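You operate a simulated robot arm through the tools that you are given. There is no shell and no other tool. Be economical: measure what you need, move in short steps, check, and stop when the job is done.

You are at the controls of a simulated robot arm. One attempt, no reset.

## Task
Label the two cork jars in the pantry by what is in them.
Fine: each label hangs on its jar's wire peg; the jars stay on their shelf; shut the door again.

The check looks at the end state, three seconds after you hand in, the way a careful person would. Anything else that was tipped, shoved, dropped, spilled or broken makes it a failure.

## Robot
A 7-joint arm with a two-finger parallel gripper on a trunk, on a base that drives. Base frame: it is fixed to the floor where the robot stands at the start and does not move with it; the origin is under the middle of the robot, x ahead of it, y to its left, z up. Readings come in m, degrees, newtons and seconds.
With the tool pointing down near the work surface it reaches from about 0.26 to 0.6 m from the robot's upright axis, wherever it stands. Its first joint turns from -166.0 to 166.0 degrees. Places, roughly: bottom shelf of the pantry [0.8, 0, 0.9]; cream door [0.6, -0.2, 1.4]; wire peg under the blue knob [0.6, -0.3, 1]; wire peg under the red knob [0.6, -0.1, 1]. Payload 3.4 kg.
The TCP is the grasp point between the finger pads, 0.03 m short of the fingertips. In the tool frame z runs along the fingers and y along their closing line. Largest opening 0.094 m; finger width 0.028, thickness 0.01; the body of the gripper, 0.05 by 0.096 m, starts 0.055 m behind the TCP.
Orientation is told as [roll, pitch, yaw] about the base's x, y, z axes, in that order, counted from this pose: with the fingers straight down and closing along the base's y, the tool's x points along the base's -x, its y along +y and its z along -z.

## Interface
- The arm moves only by the tool play_rows. Its argument "deltas" is a list of rows, each a list of 7 numbers: the turn, a rotation vector about the tool's x, y, z in degrees, then the shift along the tool's x, y, z in m, then the gripper command, from -1 (fully open) to 1 (shut), values between in proportion. In form: [[rx, ry, rz, x, y, z, fingers], ...]. A call has 1 to 10 rows; each row is the pose to reach, as a shift and turn from the pose commanded when the call began, along the tool's axes at that moment. Rows are played at 5 a second. More than 0.05 m and 8.6 degrees between two rows, or a gripper value outside its range, and nothing of the call is played. Where a pose cannot be reached the arm comes as near as it can. A force on the tool above 90 N (or 10 N above the force at the start of the call, whichever is more), or a blocked arm, ends the call early, and 0.2 s more pass. Each finger travels about 0.072 m/s and halts on what it meets, pressing with about 32 N; the grip force reading is that of the motor and also rises with nothing between the fingers. The clock runs only during rows and for 0.2 s after the last one: add rows that repeat a pose to give the fingers time. It gives the time, the measured TCP pose, the force on the tool (base axes), the opening and the grip force at its end, in the units of the frame above (readings bear some noise), with the torque about the TCP (base axes, N m) and any sound that the robot's microphone picked up.
- Cameras (640 x 400 px; columns grow to the right, rows downward): "scene" is now at [0.0173, 0.1199, 1.6663]; the picture's right is [-0.39, -0.92, 0.00], its down [-0.61, 0.26, -0.75] and it looks along [0.69, -0.29, -0.66] (base axes); focal length 276 px, centre (320, 200). "wrist" rides on the gripper at [0.076, 0.014, -0.102] in the tool frame; the picture's right is [-0.18, 0.98, 0.00], its down [-0.75, -0.14, -0.64] and it looks along [-0.63, -0.12, 0.77] (tool axes); focal length 243 px, centre (320, 200). There is no depth. A picture from a camera that has moved, and an enlarged one, comes with that camera's place and axes in the base frame and with its lens.
- camera(camera): a new picture of that camera. It takes no simulated time.
- slide_trunk(by): slides the trunk up (or, below 0, down) by that many m; the arm and the scene camera ride with it, the base frame stays. It gives what a move gives, with no picture.
- steer(legs): drives the robot by 1 to 6 legs, each [ahead, left, turn to the left] in m, m and degrees, along the robot's own axes; the way and the turn of a leg run together, so that a leg with both is an arc; at most 1.5 m and 180 degrees a leg. The arm and the cameras ride along, it lands a little off, and it stops where it bumps. It gives what a move gives.
- head_to(pan, tilt): turns the head with the scene camera to pan (to the left, within 155 degrees either way) and tilt (down, from -29 to 69), counted from straight ahead of the robot. It gives what a move gives.
- close_up(camera, box): a new picture of the part [left, top, right, bottom] of that camera's present view, enlarged. It takes no simulated time.
- sign_off(): hands the job in; it is judged then, once.

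Work in short steps. Places have to be worked out from the pictures, the camera data and where the tool is seen: move nearer, look again, correct. Check each grasp and each placing, and mend what went wrong. You have 120 turns and 78 pictures in all, those below and enlarged ones among them. Open the gripper and draw the arm clear of the work before you hand the job in, unless the task says otherwise; then end with one line.

The tools are called after "Emit:" as name(argument=value, ...) on one line, values as JSON. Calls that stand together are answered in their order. play_rows: Moves the arm, as the interface text tells. Its arguments: {"type":"object","properties":{"deltas":{"type":"array","items":{"type":"array","items":{"type":"number"}}}},"required":["deltas"]} The other tools are called the same way: slide_trunk (by) slides the trunk up or down; steer (legs) drives the base; head_to (pan, tilt) turns the head that bears the scene camera; camera (camera) takes a picture; close_up (camera, box) takes an enlarged picture of a part of a camera's view; sign_off () hands the job in.

At the start:

```text
time: 0.0
tcp_pos: [0.3823, 0.1458, 1.3034]
ee_rot: [-0.1, 0.1, 0.1]
force: [0.8, -0.2, 1.2]
ft_torque: [0.01, -0.03, 0.03]
width: 0.0937
grasp_force: 0.0
trunk travel left (down, up): [-0.325, 0.061]
robot x, y, heading: [-0.0007, 0.0014, -0.3]
head pan, tilt: [-22.8, 41.4]
```

scene: 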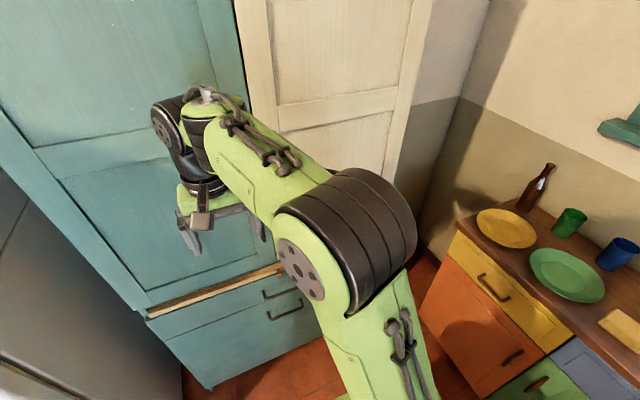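
wrist: 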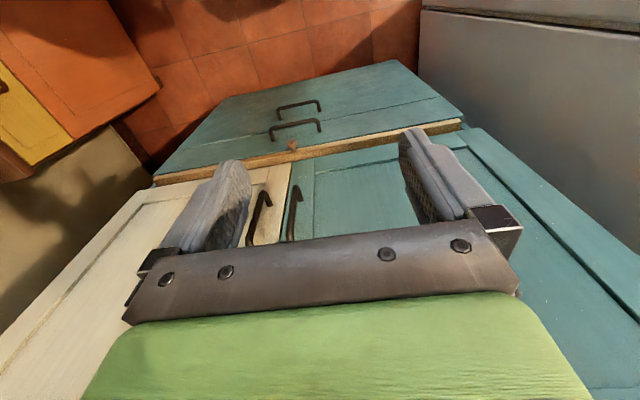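

I see the closed cupboard with a cream and a teal door, but no labels yet. I look around with the head first.

Emit:
head_to(pan=-75, tilt=35)

Emit:
camera(camera="scene")

Emit:
head_to(pan=40, tilt=35)

Emit:
camera(camera="scene")

```text
time: 1.2
tcp_pos: [0.3818, 0.1456, 1.304]
ee_rot: [-0.1, 0.0, 0.0]
force: [0.6, 0.1, 0.2]
ft_torque: [0.02, -0.02, -0.01]
width: 0.0941
grasp_force: 0.1
trunk travel left (down, up): [-0.325, 0.061]
robot x, y, heading: [-0.0011, -0.0002, -0.0]
head pan, tilt: [-75.0, 35.0]
```

```text
75 pictures are left
camera scene: at [-0.0373, 0.0674, 1.6758], right [-0.97, -0.26, 0.0], down [-0.15, 0.55, -0.82], along [0.21, -0.79, -0.57], focal length 276 px, centre (320, 200)
```

scene: 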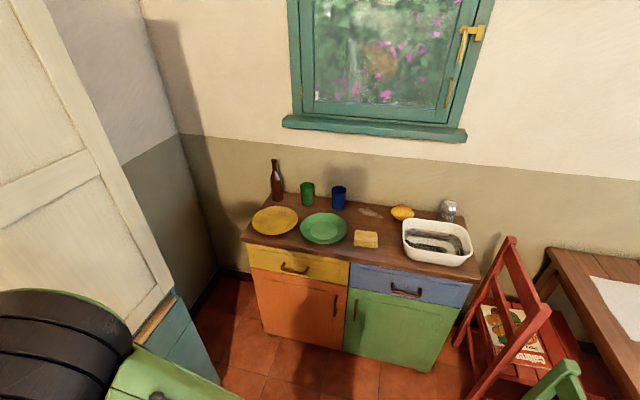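

```text
time: 3.1
tcp_pos: [0.3813, 0.1456, 1.3048]
ee_rot: [0.0, -0.1, 0.0]
force: [0.1, 0.6, 0.3]
ft_torque: [0.0, 0.0, 0.0]
width: 0.094
grasp_force: 0.2
trunk travel left (down, up): [-0.325, 0.061]
robot x, y, heading: [-0.002, -0.0033, -0.3]
head pan, tilt: [40.0, 35.0]
```

```text
74 pictures are left
camera scene: at [0.0073, 0.209, 1.6758], right [0.64, -0.77, 0.0], down [-0.44, -0.37, -0.82], along [0.63, 0.53, -0.57], focal length 276 px, centre (320, 200)
```

scene: 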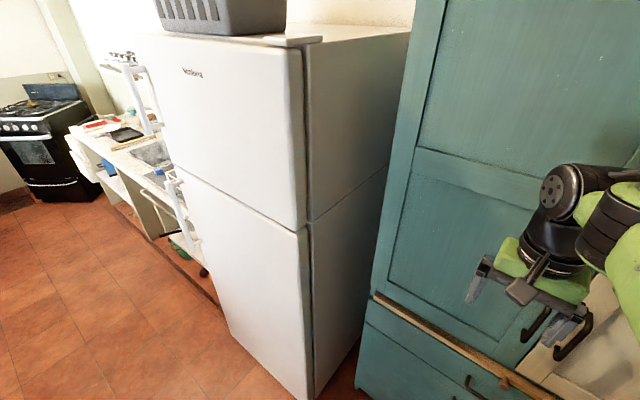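

Fridge to the left, cupboard ahead, counter to the right. I check the table behind to the right, and zoom in on the counter, for labels.

Emit:
head_to(pan=-130, tilt=35)

Emit:
camera(camera="scene")

Emit:
head_to(pan=-15, tilt=40)

Emit:
camera(camera="scene")

```text
time: 5.7
tcp_pos: [0.3814, 0.1455, 1.3037]
ee_rot: [0.1, -0.1, 0.1]
force: [-0.6, -0.4, 0.0]
ft_torque: [0.0, -0.02, -0.01]
width: 0.0939
grasp_force: 0.1
trunk travel left (down, up): [-0.325, 0.061]
robot x, y, heading: [0.0005, 0.0023, 0.2]
head pan, tilt: [-130.0, 35.0]
```

```text
73 pictures are left
camera scene: at [-0.1167, 0.0849, 1.6759], right [-0.77, 0.64, 0.0], down [0.37, 0.44, -0.82], along [-0.53, -0.63, -0.57], focal length 276 px, centre (320, 200)
```

scene: 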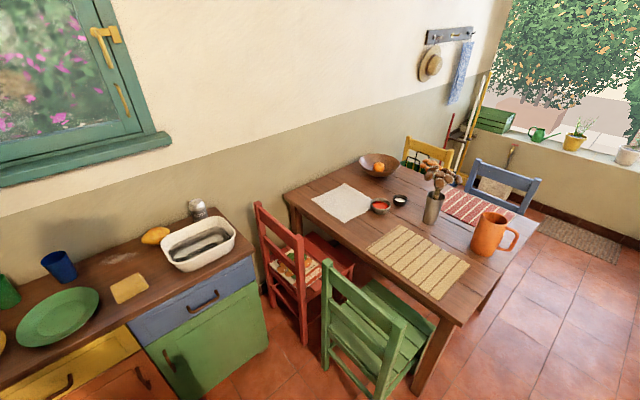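

```text
time: 7.7
tcp_pos: [0.3821, 0.1461, 1.3049]
ee_rot: [0.0, 0.0, -0.1]
force: [-0.6, 0.7, -0.8]
ft_torque: [-0.02, 0.0, 0.02]
width: 0.0939
grasp_force: 0.0
trunk travel left (down, up): [-0.325, 0.061]
robot x, y, heading: [0.0008, 0.0025, 0.2]
head pan, tilt: [-15.0, 40.0]
```

```text
72 pictures are left
camera scene: at [0.0219, 0.1303, 1.6683], right [-0.26, -0.97, 0.0], down [-0.62, 0.17, -0.77], along [0.74, -0.2, -0.64], focal length 276 px, centre (320, 200)
```

scene: 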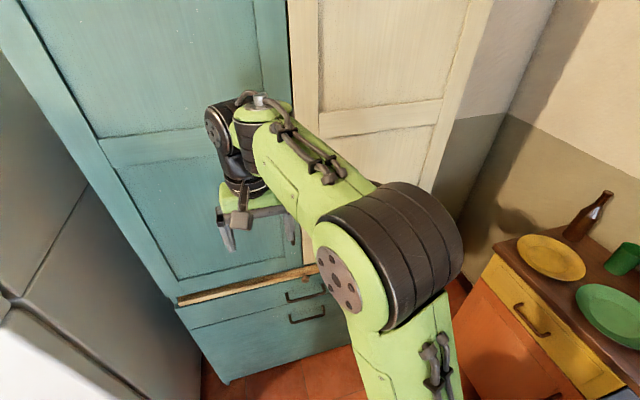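

The labels aren't in the open, so they are probably inside the pantry. I make room: back off, lower the trunk, and begin levelling the gripper for the cream door's handle.

Emit:
steer(legs=[[-0.15, 0.0, 0]])

Emit:
slide_trunk(by=-0.15)

Emit:
play_rows(deltas=[[0, -8.5, 0, 0, 0, 0, -0.5], [0, -17, 0, 0, 0, 0, -0.5], [0, -25.5, 0, 0, 0, 0, -0.5], [0, -34, 0, 0, 0, 0, -0.5], [0, -42.5, 0, 0, 0, 0, -0.5], [0, -51, 0, 0, 0, 0, -0.5], [0, -59.5, 0, 0, 0, 0, -0.5], [0, -68, 0, 0, 0, 0, -0.5], [0, -76.5, 0, 0, 0, 0, -0.5], [0, -85, 0, 0, 0, 0, -0.5]])

Emit:
camera(camera="wrist")

Emit:
camera(camera="scene")

```text
time: 9.0
tcp_pos: [0.2342, 0.1454, 1.3044]
ee_rot: [0.0, 0.0, -0.1]
force: [-0.6, 0.3, 0.3]
ft_torque: [-0.01, 0.03, 0.04]
width: 0.0939
grasp_force: 0.1
trunk travel left (down, up): [-0.325, 0.061]
robot x, y, heading: [-0.1461, 0.0001, 0.1]
head pan, tilt: [-15.0, 40.0]
```

```text
time: 10.8
tcp_pos: [0.2344, 0.1448, 1.1545]
ee_rot: [0.0, 0.0, -0.2]
force: [-0.4, 0.3, 0.2]
ft_torque: [-0.02, -0.01, -0.01]
width: 0.0939
grasp_force: 0.0
trunk travel left (down, up): [-0.175, 0.211]
robot x, y, heading: [-0.1441, 0.0014, 0.0]
head pan, tilt: [-15.0, 40.0]
```

```text
time: 13.0
tcp_pos: [0.2343, 0.1445, 1.1547]
ee_rot: [0.0, -79.5, 0.1]
force: [-0.3, -0.1, 0.2]
ft_torque: [-0.02, -0.01, 0.05]
width: 0.0703
grasp_force: 0.1
out of reach, approached as far as the arm can: row 10
trunk travel left (down, up): [-0.175, 0.211]
robot x, y, heading: [-0.1478, -0.0025, -0.2]
head pan, tilt: [-15.0, 40.0]
```

```text
71 pictures are left
camera wrist: at [0.1198, 0.158, 1.0976], right [0.03, 0.98, 0.18], down [-0.49, -0.14, 0.86], along [0.87, -0.12, 0.48], focal length 243 px, centre (320, 200)
```

wrist: 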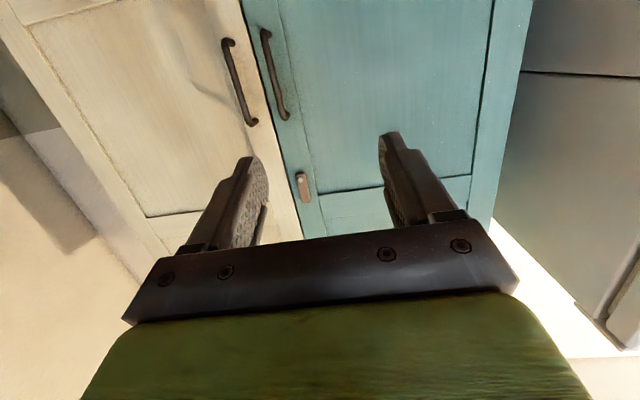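

```text
70 pictures are left
camera scene: at [-0.1259, 0.1297, 1.5187], right [-0.26, -0.97, 0.0], down [-0.62, 0.17, -0.77], along [0.74, -0.2, -0.64], focal length 276 px, centre (320, 200)
```

scene: 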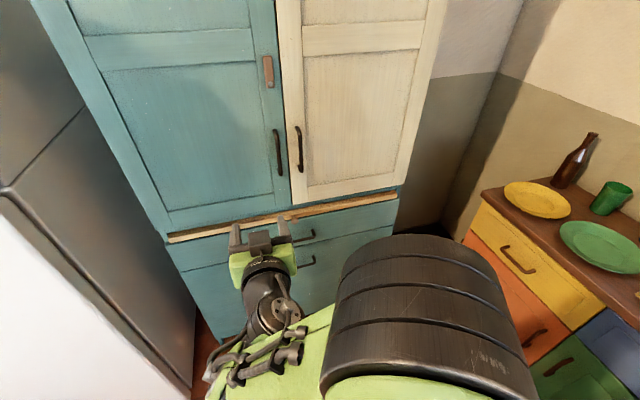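

The handles are clear now, and there's a small wooden turn-button near the seam. Zoom in on that region.

Emit:
close_up(camera="scene", box=[230, 40, 350, 215])

Emit:
close_up(camera="wrist", box=[200, 20, 340, 220])

```text
2.29 times, centred on (290, 128) of scene
camera zoom: at [-0.1259, 0.1297, 1.5187], right [-0.26, -0.97, 0.0], down [-0.62, 0.17, -0.77], along [0.74, -0.2, -0.64], focal length 631 px, centre (389, 366)
```

zoom: 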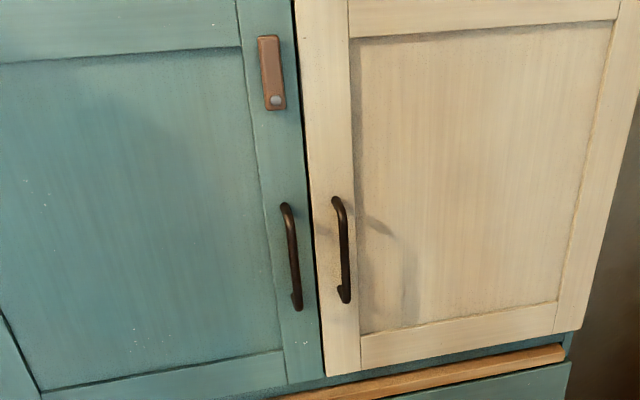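

```text
2.00 times, centred on (270, 120) of wrist
camera zoom: at [0.1198, 0.158, 1.0976], right [0.03, 0.98, 0.18], down [-0.49, -0.14, 0.86], along [0.87, -0.12, 0.48], focal length 485 px, centre (420, 360)
```

zoom: 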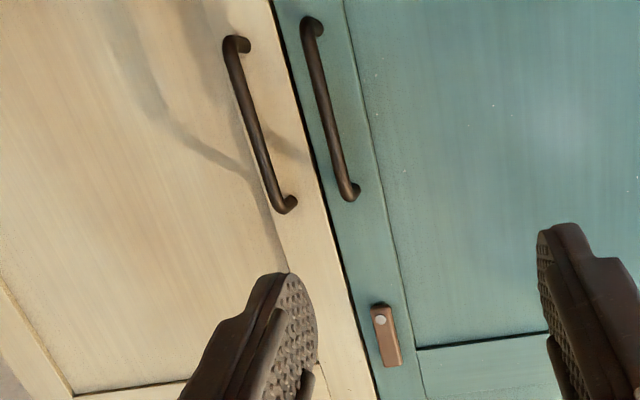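

The turn-button is vertical (free). I triangulate the cream handle at about (0.61, -0.01, 1.10). I move the level gripper in front of it.

Emit:
play_rows(deltas=[[0, 0, 0, 0.003, -0.026, 0.035, -0.4], [0, -2, 0, 0.006, -0.052, 0.07, -0.4], [0, -4, 0, 0.009, -0.078, 0.105, -0.4], [0, -6, 0, 0.012, -0.104, 0.14, -0.4], [0, -8, 0, 0.015, -0.13, 0.175, -0.4], [0, -10, 0, 0.018, -0.155, 0.207, -0.4], [0, -10, 0, 0.018, -0.155, 0.207, -0.4]])

Emit:
camera(camera="wrist")

Emit:
camera(camera="scene")

```text
time: 14.6
tcp_pos: [0.4332, -0.0104, 1.0992]
ee_rot: [-2.7, -89.3, 2.7]
force: [0.3, 0.2, -0.3]
ft_torque: [0.0, -0.03, -0.02]
width: 0.0659
grasp_force: 0.0
trunk travel left (down, up): [-0.175, 0.211]
robot x, y, heading: [-0.1511, -0.0032, -0.3]
head pan, tilt: [-15.0, 40.0]
```

```text
67 pictures are left
camera wrist: at [0.3302, 0.0036, 1.0233], right [0.0, 0.98, 0.18], down [-0.63, -0.14, 0.76], along [0.77, -0.12, 0.62], focal length 243 px, centre (320, 200)
```

wrist: 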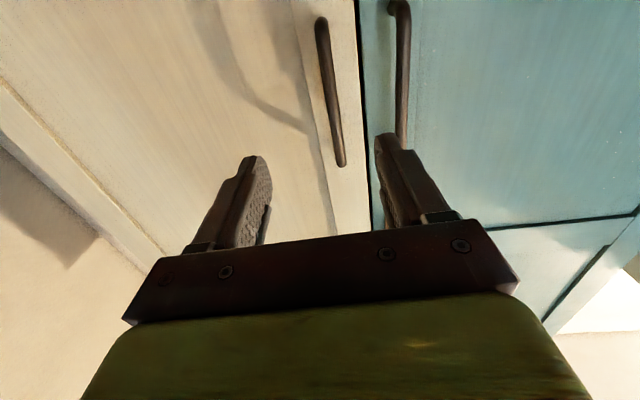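

```text
66 pictures are left
camera scene: at [-0.1261, 0.1309, 1.5186], right [-0.26, -0.97, 0.0], down [-0.62, 0.17, -0.77], along [0.74, -0.2, -0.64], focal length 276 px, centre (320, 200)
```

scene: 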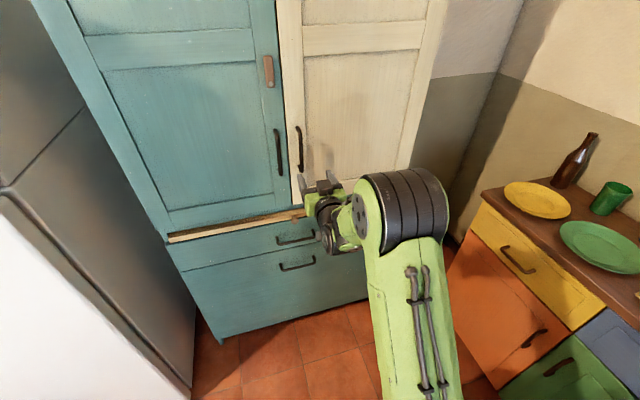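

Handle spans z 1.04–1.19 at y≈0. I shift slightly left and advance to put the pads around it.

Emit:
play_rows(deltas=[[0, 0, 0, 0, 0.008, 0.04, -0.4], [0, 0, 0, 0, 0.008, 0.08, -0.4], [0, 0, 0, 0, 0.008, 0.12, -0.4], [0, 0, 0, 0, 0.008, 0.15, -0.4], [0, 0, 0, 0, 0.008, 0.16, -0.4]])

Emit:
camera(camera="wrist")

Emit:
close_up(camera="scene", box=[250, 100, 410, 200])

```text
time: 15.7
tcp_pos: [0.5717, -0.0024, 1.0965]
ee_rot: [3.0, -88.8, -2.8]
force: [-72.1, -3.9, 5.5]
ft_torque: [-0.1, -1.11, 2.64]
width: 0.0637
grasp_force: 0.0
trunk travel left (down, up): [-0.175, 0.211]
robot x, y, heading: [-0.1517, -0.002, -0.0]
head pan, tilt: [-15.0, 40.0]
stopped in row 5: the force on the tool passed its limit at 97 N (the readings are from after the stop); the commanded pose is now the measured one
```

```text
65 pictures are left
camera wrist: at [0.4679, 0.0117, 1.0219], right [0.0, 0.98, 0.19], down [-0.62, -0.14, 0.77], along [0.78, -0.12, 0.61], focal length 243 px, centre (320, 200)
```

wrist: 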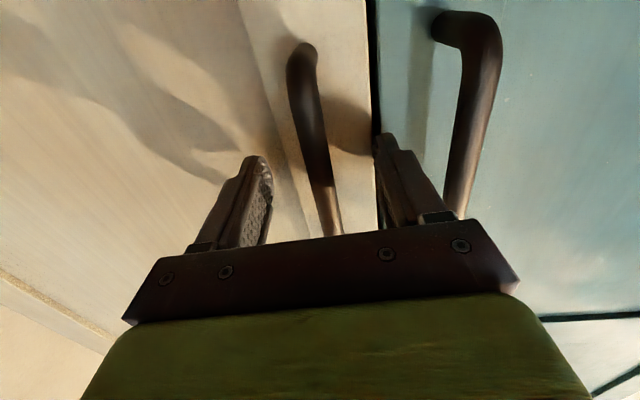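

```text
4.00 times, centred on (330, 150) of scene
camera zoom: at [-0.1458, 0.1293, 1.5191], right [-0.26, -0.97, 0.0], down [-0.61, 0.17, -0.77], along [0.75, -0.2, -0.63], focal length 1105 px, centre (280, 400)
```

zoom: 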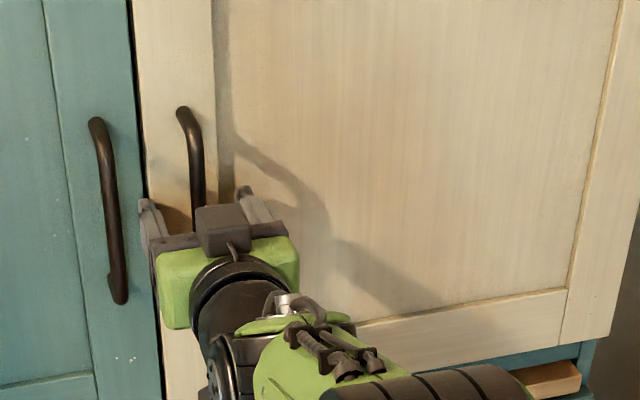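

The fingertips met the door face (x≈0.60), with the bar between the fingers. I back off a few mm and close on it.

Emit:
play_rows(deltas=[[0, 0, 0, 0, 0, -0.006, -0.4], [0, 0, 0, 0, 0, -0.006, 1], [0, 0, 0, 0, 0, -0.006, 1], [0, 0, 0, 0, 0, -0.006, 1], [0, 0, 0, 0, 0, -0.006, 1], [0, 0, 0, 0, 0, -0.006, 1]])

```text
time: 17.1
tcp_pos: [0.5719, 0.0005, 1.0934]
ee_rot: [-2.5, -88.6, 2.8]
force: [-41.3, 13.5, 17.0]
ft_torque: [0.04, -0.23, 0.37]
width: 0.0162
grasp_force: 45.3
trunk travel left (down, up): [-0.175, 0.211]
robot x, y, heading: [-0.1444, 0.0004, -0.3]
head pan, tilt: [-15.0, 40.0]
```

Grip on the bar (16 mm). Now I pull the door open along its arc about the right-hand hinge, to around 25°.

Emit:
play_rows(deltas=[[-1, 0, 0, 0, 0, -0.018, 1], [-3, 0, 0, 0, -0.0015, -0.035, 1], [-5, 0, 0, 0, -0.006, -0.069, 1], [-7, 0, 0, 0, -0.0136, -0.1035, 1], [-10, 0, 0, 0, -0.024, -0.137, 1], [-12, 0, 0, 0, -0.0375, -0.169, 1]])

Emit:
camera(camera="scene")

```text
time: 18.5
tcp_pos: [0.4133, -0.0488, 1.0925]
ee_rot: [9.3, -88.1, 2.3]
force: [11.4, -21.9, 18.1]
ft_torque: [-0.79, 0.74, 0.01]
width: 0.0162
grasp_force: 45.0
trunk travel left (down, up): [-0.175, 0.211]
robot x, y, heading: [-0.149, -0.0008, -0.4]
head pan, tilt: [-15.0, 40.0]
```

```text
63 pictures are left
camera scene: at [-0.127, 0.125, 1.519], right [-0.26, -0.97, 0.0], down [-0.62, 0.17, -0.77], along [0.74, -0.2, -0.64], focal length 276 px, centre (320, 200)
```

scene: 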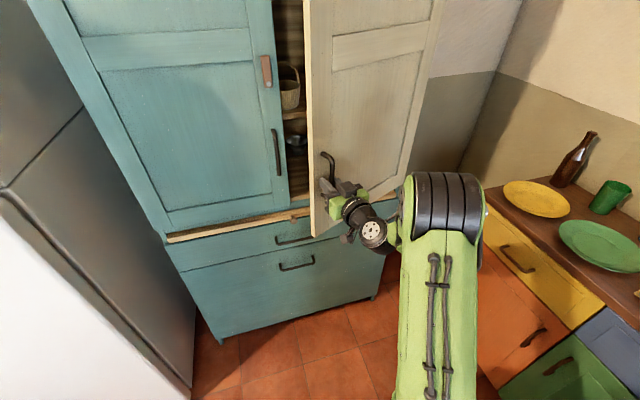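

Door is about 25° open and swings freely. I keep the grip and let the base carry it along the arc to about 45°.

Emit:
steer(legs=[[-0.0547, -0.0384, 0], [-0.0467, -0.0472, 0]])

Emit:
camera(camera="scene")

```text
time: 20.1
tcp_pos: [0.3117, -0.1285, 1.0907]
ee_rot: [15.2, -87.9, -3.2]
force: [11.4, -9.7, 3.9]
ft_torque: [-0.76, -0.99, 0.23]
width: 0.0163
grasp_force: 45.4
trunk travel left (down, up): [-0.175, 0.211]
robot x, y, heading: [-0.2503, -0.0843, -0.1]
head pan, tilt: [-15.0, 40.0]
```

```text
62 pictures are left
camera scene: at [-0.2281, 0.0413, 1.5188], right [-0.26, -0.97, 0.0], down [-0.62, 0.17, -0.77], along [0.74, -0.2, -0.64], focal length 276 px, centre (320, 200)
```

scene: 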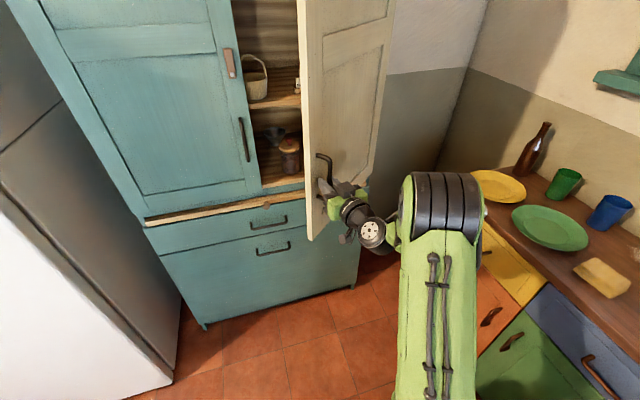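

That works smoothly with low forces; I carry on to about 85°.

Emit:
steer(legs=[[-0.038, -0.0547, 0], [-0.0278, -0.0604, 0]])

Emit:
steer(legs=[[-0.017, -0.0643, 0], [-0.0054, -0.0664, 0]])

Emit:
camera(camera="scene")

```text
time: 21.7
tcp_pos: [0.2398, -0.2409, 1.0913]
ee_rot: [9.8, -87.6, 2.3]
force: [-36.1, 14.9, -21.1]
ft_torque: [-0.88, -0.49, 0.05]
width: 0.0162
grasp_force: 45.4
trunk travel left (down, up): [-0.175, 0.211]
robot x, y, heading: [-0.3191, -0.2014, 0.0]
head pan, tilt: [-15.0, 40.0]
```

```text
time: 22.6
tcp_pos: [0.2324, -0.2615, 1.0911]
ee_rot: [17.4, -87.6, -3.9]
force: [-14.6, 3.9, 1.4]
ft_torque: [-0.96, 0.25, -0.07]
width: 0.0165
grasp_force: 45.3
trunk travel left (down, up): [-0.175, 0.211]
robot x, y, heading: [-0.3244, -0.2301, -0.1]
head pan, tilt: [-15.0, 40.0]
stopped in leg 1: the robot was blocked; the commanded pose is now the measured one
```

```text
61 pictures are left
camera scene: at [-0.3071, -0.1007, 1.5188], right [-0.26, -0.97, 0.0], down [-0.62, 0.17, -0.77], along [0.74, -0.2, -0.64], focal length 276 px, centre (320, 200)
```

scene: 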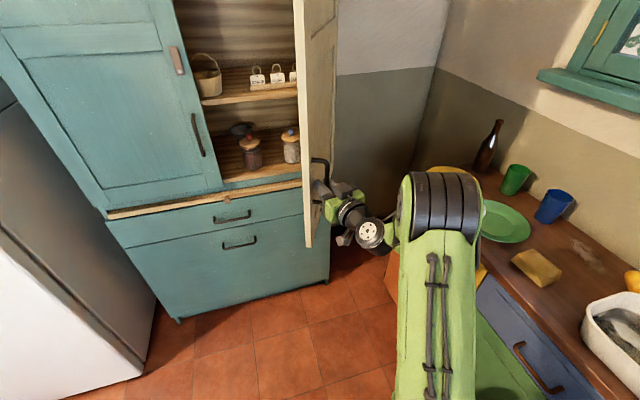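

Stopped at about 66°; the three white tags on the middle shelf and two cork jars below are now visible. I release and withdraw the gripper.

Emit:
play_rows(deltas=[[0, 0, 0, 0, 0, 0, 0.3], [0, 0, 0, 0, 0, 0, 0.3], [0, 0, 0, 0, 0, -0.04, 0.3], [0, 0, 0, 0, 0, -0.08, 0.3], [0, 0, 0, 0, 0, -0.1, 0.3]])

Emit:
close_up(camera="scene", box=[160, 20, 340, 200])

```text
time: 23.8
tcp_pos: [0.1377, -0.2854, 1.0966]
ee_rot: [17.5, -87.5, -4.2]
force: [0.7, 0.2, 0.1]
ft_torque: [0.03, 0.01, -0.01]
width: 0.0328
grasp_force: 0.2
trunk travel left (down, up): [-0.175, 0.211]
robot x, y, heading: [-0.3267, -0.2266, 0.2]
head pan, tilt: [-15.0, 40.0]
```

```text
2.22 times, centred on (250, 110) of scene
camera zoom: at [-0.3033, -0.1, 1.5187], right [-0.26, -0.97, 0.0], down [-0.62, 0.17, -0.77], along [0.74, -0.2, -0.64], focal length 614 px, centre (476, 400)
```

zoom: 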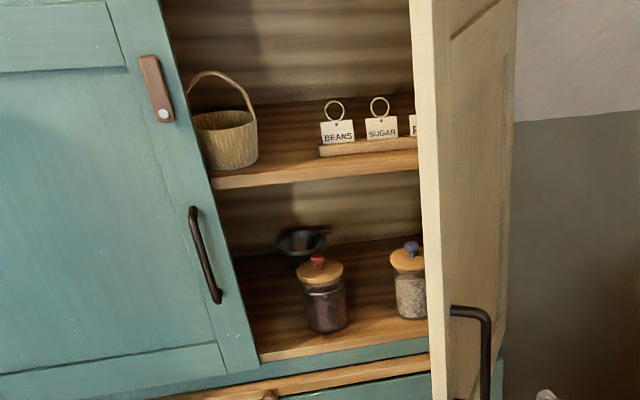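

Labels read BEANS, SUGAR and one more starting with "R/F". I back away and go round the door's edge to push it open further from inside.

Emit:
steer(legs=[[-0.1, 0, 0], [0, 0.24, 0], [0.22, 0, 0]])

Emit:
camera(camera="scene")

```text
time: 27.6
tcp_pos: [0.2594, -0.0478, 1.0939]
ee_rot: [17.0, -87.5, -3.7]
force: [1.2, 0.8, -1.1]
ft_torque: [0.04, -0.01, 0.0]
width: 0.0327
grasp_force: 0.0
trunk travel left (down, up): [-0.175, 0.211]
robot x, y, heading: [-0.2061, 0.0058, 0.0]
head pan, tilt: [-15.0, 40.0]
```

```text
59 pictures are left
camera scene: at [-0.1815, 0.1383, 1.5186], right [-0.26, -0.97, 0.0], down [-0.62, 0.17, -0.77], along [0.74, -0.2, -0.64], focal length 276 px, centre (320, 200)
```

scene: 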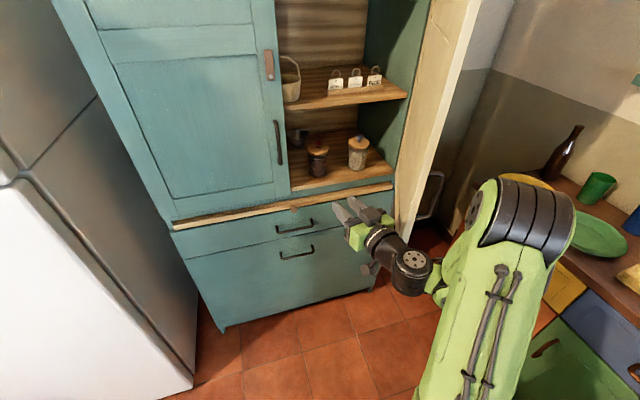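

Door is open roughly 66–70°. I sweep the gripper to the right to push it to about 90°.

Emit:
play_rows(deltas=[[3, 0, 0, 0, -0.04, 0.0, 0.3], [6, 0, 0, 0, -0.08, 0, 0.3], [9, 0, 0, 0, -0.12, 0, 0.3], [12, 0, 0, 0, -0.16, 0, 0.3], [14, 0, 0, 0, -0.2, 0, 0.3], [14, 0, 0, 0, -0.23, 0, 0.3], [14, 0, 0, 0, -0.25, 0, 0.3]])

Emit:
camera(camera="scene")

```text
time: 29.2
tcp_pos: [0.3153, -0.2916, 1.0922]
ee_rot: [3.1, -87.5, -4.0]
force: [0.3, -0.2, -0.2]
ft_torque: [0.0, -0.03, -0.02]
width: 0.0329
grasp_force: 0.1
trunk travel left (down, up): [-0.175, 0.211]
robot x, y, heading: [-0.2037, 0.0076, -0.1]
head pan, tilt: [-15.0, 40.0]
```

```text
58 pictures are left
camera scene: at [-0.183, 0.138, 1.5186], right [-0.26, -0.97, 0.0], down [-0.62, 0.17, -0.77], along [0.74, -0.2, -0.64], focal length 276 px, centre (320, 200)
```

scene: 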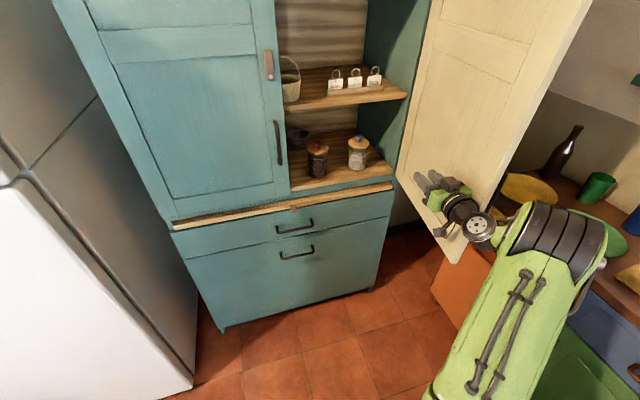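

The door is now wide open. I look closely at the labels and jars.

Emit:
close_up(camera="scene", box=[270, 50, 410, 120])

Emit:
close_up(camera="scene", box=[280, 115, 400, 190])

```text
4.57 times, centred on (340, 85) of scene
camera zoom: at [-0.183, 0.138, 1.5186], right [-0.26, -0.97, 0.0], down [-0.62, 0.17, -0.77], along [0.74, -0.2, -0.64], focal length 1263 px, centre (229, 726)
```

zoom: 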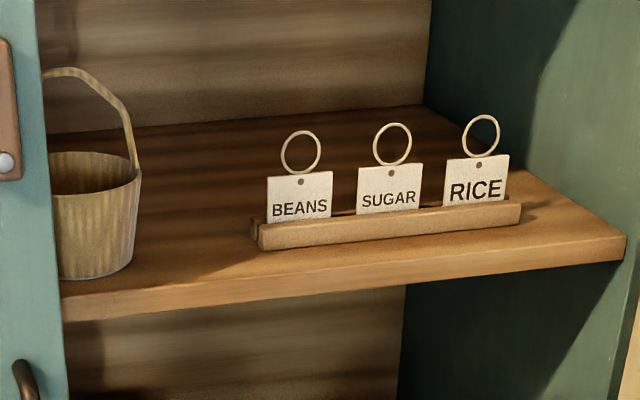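

```text
5.33 times, centred on (340, 152) of scene
camera zoom: at [-0.183, 0.138, 1.5186], right [-0.26, -0.97, 0.0], down [-0.62, 0.17, -0.77], along [0.74, -0.2, -0.64], focal length 1473 px, centre (213, 453)
```

zoom: 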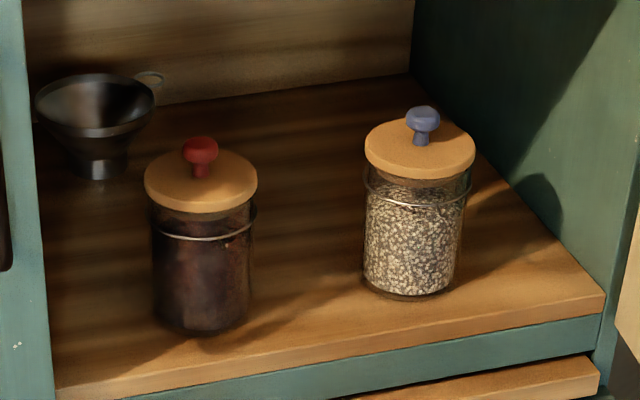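

I need the pegs and contents more clearly. I lower the trunk so the head camera sees the jars from the front.

Emit:
slide_trunk(by=-0.17)

Emit:
head_to(pan=-18, tilt=22)

Emit:
camera(camera="scene")

```text
time: 31.1
tcp_pos: [0.3157, -0.291, 0.9224]
ee_rot: [3.0, -87.6, -3.7]
force: [-0.3, -0.8, -1.0]
ft_torque: [0.04, 0.03, 0.0]
width: 0.0327
grasp_force: 0.1
trunk travel left (down, up): [-0.005, 0.381]
robot x, y, heading: [-0.206, 0.0094, -0.2]
head pan, tilt: [-15.0, 40.0]
```

```text
time: 31.9
tcp_pos: [0.3158, -0.2915, 0.9215]
ee_rot: [3.0, -87.6, -3.8]
force: [0.5, 0.3, 0.3]
ft_torque: [0.04, 0.0, 0.01]
width: 0.0328
grasp_force: 0.1
trunk travel left (down, up): [-0.005, 0.381]
robot x, y, heading: [-0.2073, 0.0046, -0.3]
head pan, tilt: [-18.0, 22.0]
```

```text
55 pictures are left
camera scene: at [-0.1769, 0.1316, 1.3767], right [-0.31, -0.95, 0.0], down [-0.36, 0.12, -0.93], along [0.88, -0.29, -0.38], focal length 276 px, centre (320, 200)
```

scene: 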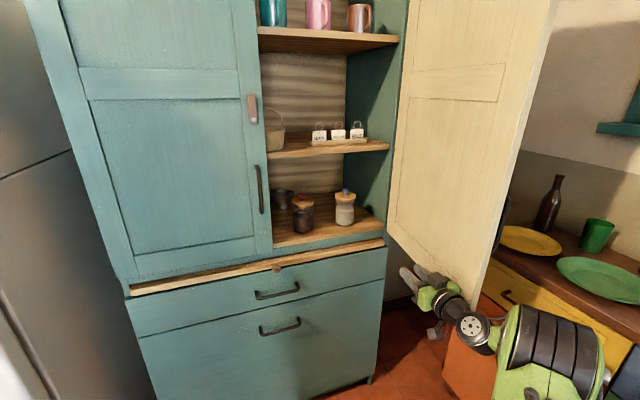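

Emit:
close_up(camera="scene", box=[275, 180, 375, 240])

Emit:
close_up(camera="scene", box=[300, 115, 375, 160])

```text
6.40 times, centred on (325, 210) of scene
camera zoom: at [-0.1769, 0.1316, 1.3767], right [-0.31, -0.95, 0.0], down [-0.36, 0.12, -0.93], along [0.88, -0.29, -0.38], focal length 1768 px, centre (288, 136)
```

zoom: 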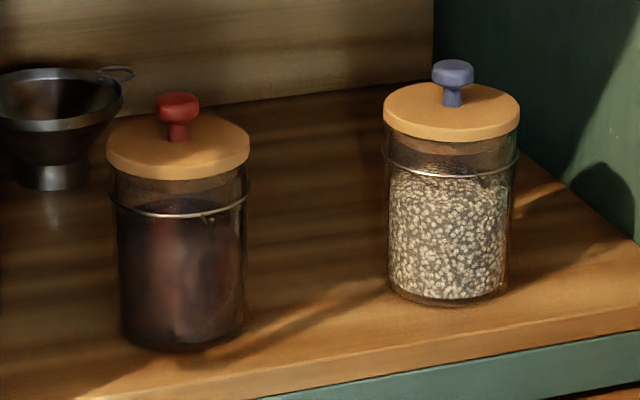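

```text
8.53 times, centred on (338, 138) of scene
camera zoom: at [-0.1769, 0.1316, 1.3767], right [-0.31, -0.95, 0.0], down [-0.36, 0.12, -0.93], along [0.88, -0.29, -0.38], focal length 2357 px, centre (171, 733)
```

zoom: 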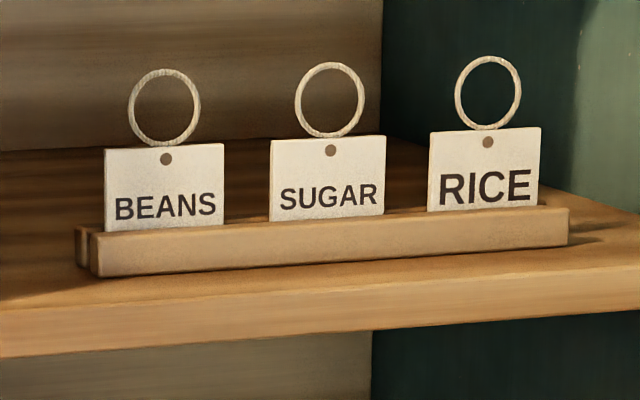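

Dark jar (red knob) looks like beans; pale grains (blue knob) like rice. I shift the gripper between the two jars and look with the wrist camera for the pegs.

Emit:
play_rows(deltas=[[0, 0, 0, 0, 0.04, 0, 0.3], [0, 0, 0, 0, 0.08, 0, 0.3], [0, 0, 0, 0, 0.12, 0, 0.3], [0, 0, 0, 0, 0.13, 0.03, 0.3]])

Emit:
camera(camera="wrist")

```text
time: 32.9
tcp_pos: [0.3467, -0.1604, 0.9223]
ee_rot: [2.4, -87.5, -3.2]
force: [0.1, 0.0, -0.3]
ft_torque: [-0.01, 0.03, 0.01]
width: 0.033
grasp_force: 0.1
trunk travel left (down, up): [-0.005, 0.381]
robot x, y, heading: [-0.2027, 0.0084, 0.0]
head pan, tilt: [-18.0, 22.0]
```

```text
52 pictures are left
camera wrist: at [0.2407, -0.1459, 0.8508], right [0.02, 0.98, 0.19], down [-0.61, -0.14, 0.78], along [0.79, -0.13, 0.6], focal length 243 px, centre (320, 200)
```

wrist: 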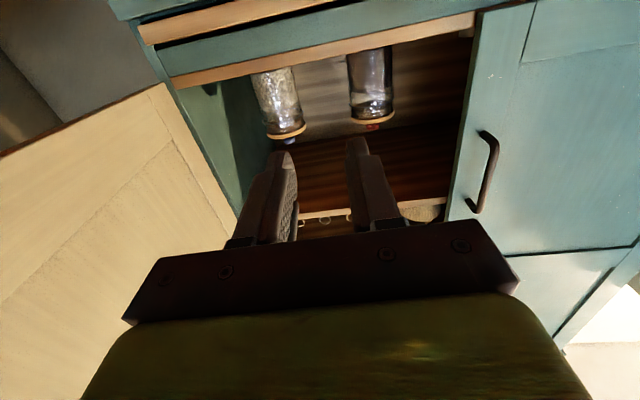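

Emit:
close_up(camera="wrist", box=[235, 30, 415, 150])

```text
3.33 times, centred on (325, 90) of wrist
camera zoom: at [0.2407, -0.1459, 0.8508], right [0.02, 0.98, 0.19], down [-0.61, -0.14, 0.78], along [0.79, -0.13, 0.6], focal length 809 px, centre (303, 567)
```

zoom: 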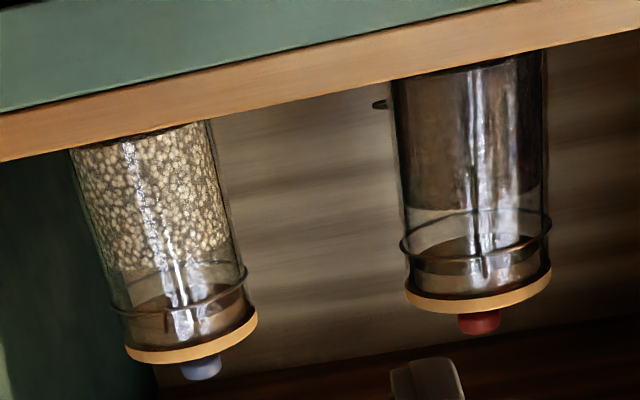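

The contents need a nearer look (dark one is unclear) and the pegs too. I tilt the gripper down a bit so the wrist camera looks level at the jars from closer.

Emit:
play_rows(deltas=[[0, 5, 0, -0.025, 0.012, 0.016, 0.3], [0, 10, 0, -0.05, 0.024, 0.032, 0.3], [0, 15, 0, -0.075, 0.036, 0.048, 0.3], [0, 20, 0, -0.1, 0.048, 0.064, 0.3], [0, 25, 0, -0.12, 0.06, 0.08, 0.3]])

Emit:
camera(camera="wrist")

```text
time: 34.1
tcp_pos: [0.4348, -0.1051, 1.0385]
ee_rot: [0.4, -62.5, -1.2]
force: [-0.2, 0.2, 0.6]
ft_torque: [0.02, 0.03, 0.01]
width: 0.0329
grasp_force: 0.1
trunk travel left (down, up): [-0.005, 0.381]
robot x, y, heading: [-0.2078, 0.0072, -0.3]
head pan, tilt: [-18.0, 22.0]
```

```text
50 pictures are left
camera wrist: at [0.309, -0.0893, 1.018], right [0.1, 0.98, 0.17], down [-0.22, -0.14, 0.96], along [0.97, -0.13, 0.2], focal length 243 px, centre (320, 200)
```

wrist: 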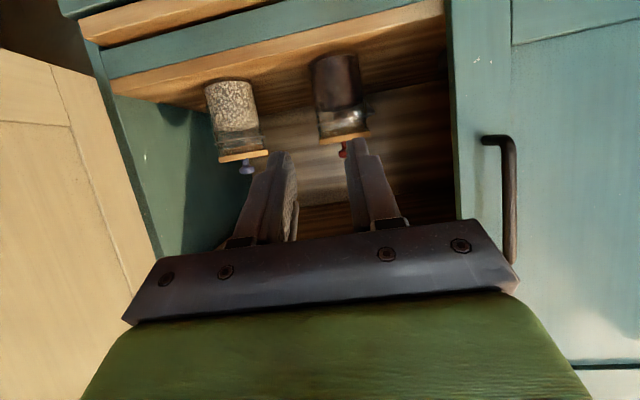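

Emit:
close_up(camera="wrist", box=[290, 40, 390, 160])

Emit:
close_up(camera="wrist", box=[190, 65, 290, 185])

```text
3.33 times, centred on (340, 100) of wrist
camera zoom: at [0.309, -0.0893, 1.018], right [0.1, 0.98, 0.17], down [-0.22, -0.14, 0.96], along [0.97, -0.13, 0.2], focal length 809 px, centre (253, 533)
```

zoom: 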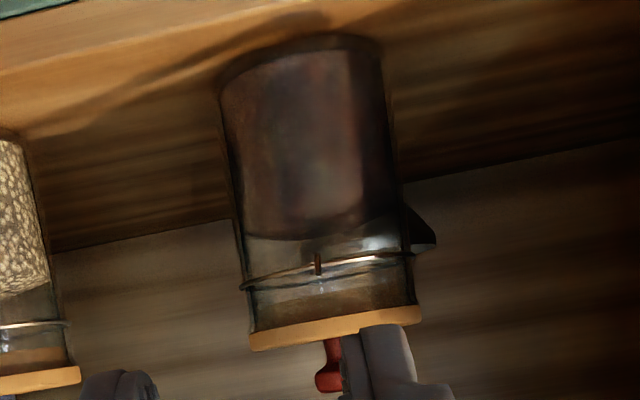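

```text
3.33 times, centred on (240, 125) of wrist
camera zoom: at [0.309, -0.0893, 1.018], right [0.1, 0.98, 0.17], down [-0.22, -0.14, 0.96], along [0.97, -0.13, 0.2], focal length 809 px, centre (587, 450)
```

zoom: 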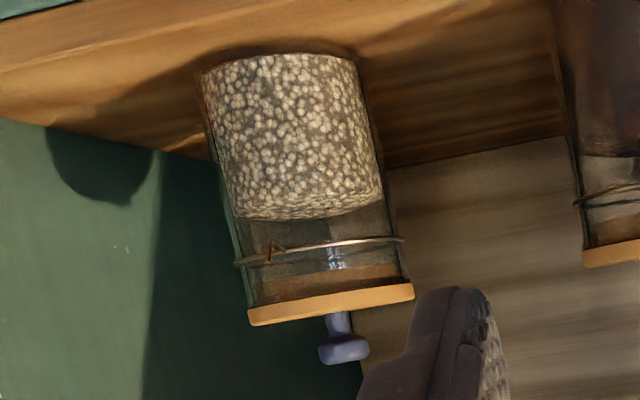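

The dark jar still needs a certain reading; I zoom further into both contents.

Emit:
close_up(camera="wrist", box=[312, 50, 372, 130])

Emit:
close_up(camera="scene", box=[285, 190, 320, 240])

```text
5.00 times, centred on (342, 90) of wrist
camera zoom: at [0.309, -0.0893, 1.018], right [0.1, 0.98, 0.17], down [-0.22, -0.14, 0.96], along [0.97, -0.13, 0.2], focal length 1213 px, centre (210, 750)
```

zoom: 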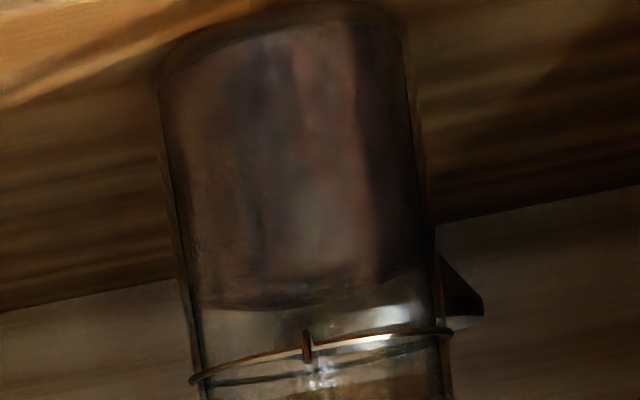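

```text
8.00 times, centred on (302, 215) of scene
camera zoom: at [-0.1764, 0.1318, 1.3767], right [-0.31, -0.95, 0.0], down [-0.36, 0.12, -0.93], along [0.88, -0.29, -0.38], focal length 2210 px, centre (460, 80)
```

zoom: 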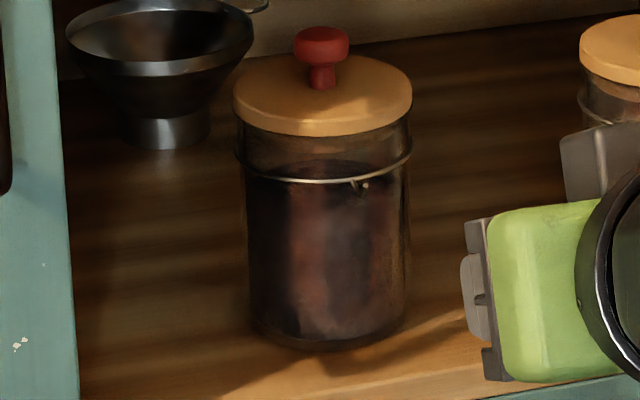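

Both pegs sit at z≈0.985: red at y≈-0.091, blue at y≈-0.245, tips near x≈0.635. Contents: dark brown = beans, pale grains = rice. To have the wrist camera above the hand I roll the gripper 180°.

Emit:
play_rows(deltas=[[0, 0, 8.5, 0, 0, 0, 0.3], [0, 0, 17, 0, 0, 0, 0.3], [0, 0, 25.5, 0, 0, 0, 0.3], [0, 0, 34, 0, 0, 0, 0.3], [0, 0, 42.5, 0, 0, 0, 0.3], [0, 0, 51, 0, 0, 0, 0.3], [0, 0, 59.5, 0, 0, 0, 0.3], [0, 0, 68, 0, 0, 0, 0.3], [0, 0, 76.5, 0, 0, 0, 0.3], [0, 0, 85, 0, 0, 0, 0.3]])

Emit:
play_rows(deltas=[[0, 0, 8.5, 0, 0, 0, 0.3], [0, 0, 17, 0, 0, 0, 0.3], [0, 0, 25.5, 0, 0, 0, 0.3], [0, 0, 34, 0, 0, 0, 0.3], [0, 0, 42.5, 0, 0, 0, 0.3], [0, 0, 51, 0, 0, 0, 0.3], [0, 0, 59.5, 0, 0, 0, 0.3], [0, 0, 68, 0, 0, 0, 0.3], [0, 0, 76.5, 0, 0, 0, 0.3], [0, 0, 85, 0, 0, 0, 0.3]])

Emit:
play_rows(deltas=[[0, 0, 8, 0, 0, 0, 0.3], [0, 0, 10, 0, 0, 0, 0.3]])

```text
time: 36.3
tcp_pos: [0.4331, -0.1029, 1.0378]
ee_rot: [62.3, -4.1, -88.4]
force: [0.1, -0.2, -1.3]
ft_torque: [0.01, -0.01, 0.0]
width: 0.0327
grasp_force: 0.0
trunk travel left (down, up): [-0.005, 0.381]
robot x, y, heading: [-0.2053, 0.0078, -0.0]
head pan, tilt: [-18.0, 22.0]
```

```text
time: 38.5
tcp_pos: [0.4319, -0.1027, 1.0383]
ee_rot: [17.8, 61.0, -160.4]
force: [0.2, 0.4, 0.2]
ft_torque: [0.0, 0.03, -0.01]
width: 0.0327
grasp_force: 0.0
trunk travel left (down, up): [-0.005, 0.381]
robot x, y, heading: [-0.2048, 0.0097, -0.0]
head pan, tilt: [-18.0, 22.0]
```

```text
time: 39.1
tcp_pos: [0.4334, -0.1029, 1.0384]
ee_rot: [-0.5, 62.4, 178.7]
force: [-0.5, 0.0, 0.3]
ft_torque: [0.01, 0.0, -0.05]
width: 0.0327
grasp_force: 0.0
trunk travel left (down, up): [-0.005, 0.381]
robot x, y, heading: [-0.2051, 0.0057, 0.0]
head pan, tilt: [-18.0, 22.0]
```

Roll worked. Now I level the tool and raise the trunk to the label shelf height, and look.

Emit:
play_rows(deltas=[[0, 7, 0, 0, 0, 0, 0.3], [0, 14, 0, 0, 0, 0, 0.3], [0, 21, 0, 0, 0, 0, 0.3], [0, 27.5, 0, 0, 0, 0, -0.2]])

Emit:
slide_trunk(by=0.22)

Emit:
camera(camera="wrist")

Emit:
camera(camera="scene")

```text
time: 40.1
tcp_pos: [0.4332, -0.1037, 1.0377]
ee_rot: [-106.9, 89.9, 72.4]
force: [-0.1, -0.3, -1.0]
ft_torque: [0.0, 0.01, 0.01]
width: 0.0564
grasp_force: 0.0
trunk travel left (down, up): [-0.005, 0.381]
robot x, y, heading: [-0.2044, 0.0048, 0.0]
head pan, tilt: [-18.0, 22.0]
```

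```text
time: 42.5
tcp_pos: [0.4329, -0.1032, 1.2573]
ee_rot: [-72.3, 89.7, 107.0]
force: [-0.4, 0.6, 0.2]
ft_torque: [0.02, 0.01, 0.04]
width: 0.0564
grasp_force: 0.2
trunk travel left (down, up): [-0.225, 0.161]
robot x, y, heading: [-0.2066, 0.0108, -0.1]
head pan, tilt: [-18.0, 22.0]
```

```text
45 pictures are left
camera wrist: at [0.3306, -0.1171, 1.333], right [-0.01, -0.98, -0.19], down [-0.64, 0.15, -0.75], along [0.77, 0.11, -0.63], focal length 243 px, centre (320, 200)
```

wrist: 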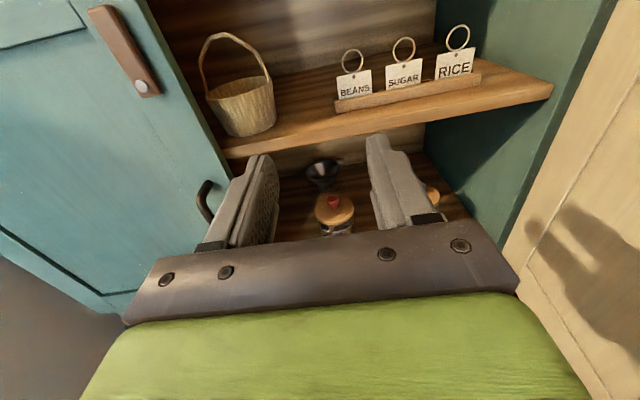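

```text
44 pictures are left
camera scene: at [-0.1768, 0.1317, 1.5963], right [-0.31, -0.95, 0.0], down [-0.36, 0.12, -0.93], along [0.88, -0.29, -0.37], focal length 276 px, centre (320, 200)
```

scene: 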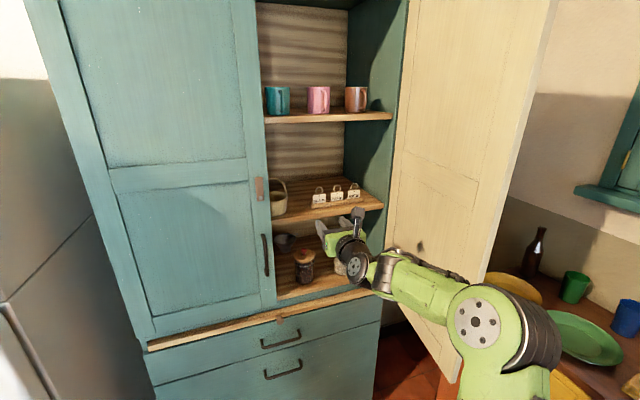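

A good view of the labels; I zoom in to measure them.

Emit:
close_up(camera="wrist", box=[320, 10, 500, 125])

Emit:
close_up(camera="scene", box=[305, 175, 385, 225])

```text
3.48 times, centred on (410, 68) of wrist
camera zoom: at [0.3306, -0.1171, 1.333], right [-0.01, -0.98, -0.19], down [-0.64, 0.15, -0.75], along [0.77, 0.11, -0.63], focal length 844 px, centre (7, 661)
```

zoom: 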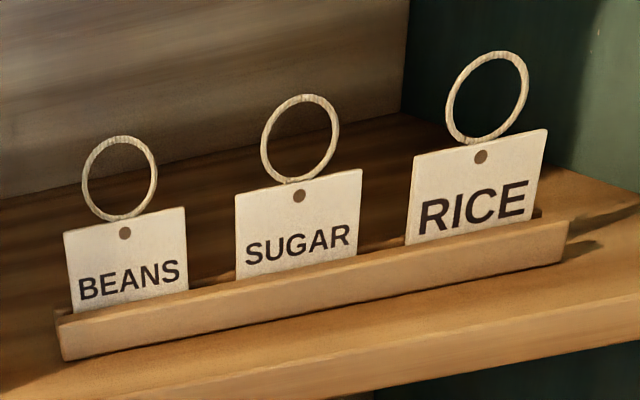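

```text
8.00 times, centred on (345, 200) of scene
camera zoom: at [-0.1768, 0.1317, 1.5963], right [-0.31, -0.95, 0.0], down [-0.36, 0.12, -0.93], along [0.88, -0.29, -0.37], focal length 2210 px, centre (120, 200)
```

zoom: 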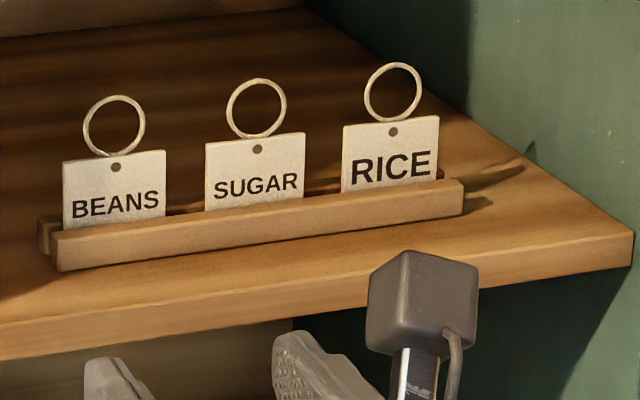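

RICE card centre ≈ (0.668, -0.274, 1.243), rack parallel to y, spacing ≈ 0.0625. The door (≈82°) would crowd my elbow, so first I push it wider with the gripper's side.

Emit:
play_rows(deltas=[[0, 0, 0, 0, 0.04, -0.02, -0.2], [0, 0, 0, 0, 0.085, -0.04, -0.2], [0, 0, 0, 0, 0.13, -0.04, -0.2], [0, 0, 0, 0, 0.175, -0.04, -0.2], [0, 0, 0, 0, 0.22, -0.04, -0.2], [0, 0, 0, 0, 0.265, -0.04, -0.2], [0, 0, 0, 0, 0.3, -0.04, -0.2]])

Emit:
camera(camera="scene")

```text
time: 44.1
tcp_pos: [0.3885, -0.3993, 1.2531]
ee_rot: [-47.5, 89.7, 132.0]
force: [0.8, 3.9, -2.1]
ft_torque: [0.04, 0.11, 0.19]
width: 0.0547
grasp_force: 0.0
trunk travel left (down, up): [-0.225, 0.161]
robot x, y, heading: [-0.2105, 0.0061, -0.3]
head pan, tilt: [-18.0, 22.0]
```

```text
41 pictures are left
camera scene: at [-0.177, 0.1324, 1.5961], right [-0.31, -0.95, 0.0], down [-0.36, 0.12, -0.93], along [0.88, -0.29, -0.37], focal length 276 px, centre (320, 200)
```

scene: 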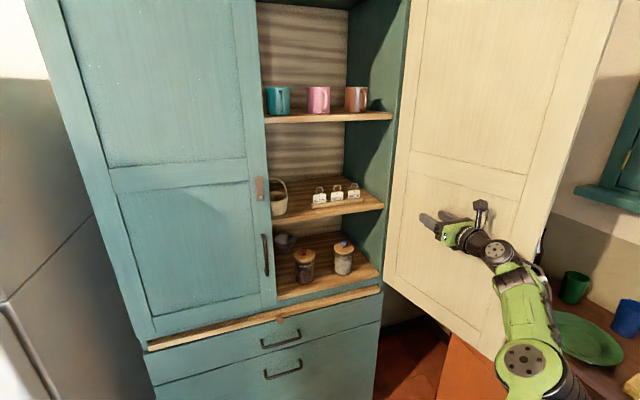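

The door is out of the way. I bring the gripper back in line with the RICE label and drive forward.

Emit:
play_rows(deltas=[[0, 0, 0, 0, -0.04, 0, -0.28], [0, 0, 0, 0, -0.08, 0, -0.28], [0, 0, 0, 0, -0.121, 0, -0.28], [0, 0, 0, 0, -0.121, 0.0, -0.28]])

Emit:
steer(legs=[[0.17, 0, 0]])

Emit:
camera(camera="wrist")

```text
time: 45.1
tcp_pos: [0.3914, -0.2826, 1.2542]
ee_rot: [-69.2, 89.8, 110.0]
force: [0.2, -0.2, -0.5]
ft_torque: [0.01, 0.0, 0.02]
width: 0.0602
grasp_force: 0.0
trunk travel left (down, up): [-0.225, 0.161]
robot x, y, heading: [-0.2088, 0.0084, -0.1]
head pan, tilt: [-18.0, 22.0]
```

```text
time: 46.5
tcp_pos: [0.5649, -0.2829, 1.2543]
ee_rot: [-53.7, 89.8, 125.7]
force: [0.3, -0.7, 0.1]
ft_torque: [0.0, 0.0, 0.0]
width: 0.0602
grasp_force: 0.0
trunk travel left (down, up): [-0.225, 0.161]
robot x, y, heading: [-0.0349, 0.0064, 0.1]
head pan, tilt: [-18.0, 22.0]
```

```text
40 pictures are left
camera wrist: at [0.4625, -0.2962, 1.33], right [-0.01, -0.98, -0.19], down [-0.64, 0.15, -0.75], along [0.77, 0.11, -0.63], focal length 243 px, centre (320, 200)
```

wrist: 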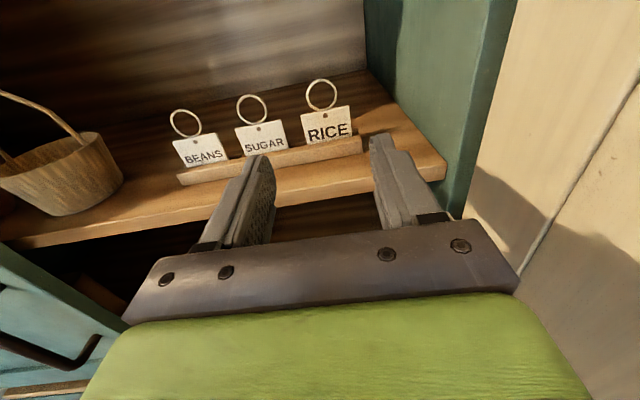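

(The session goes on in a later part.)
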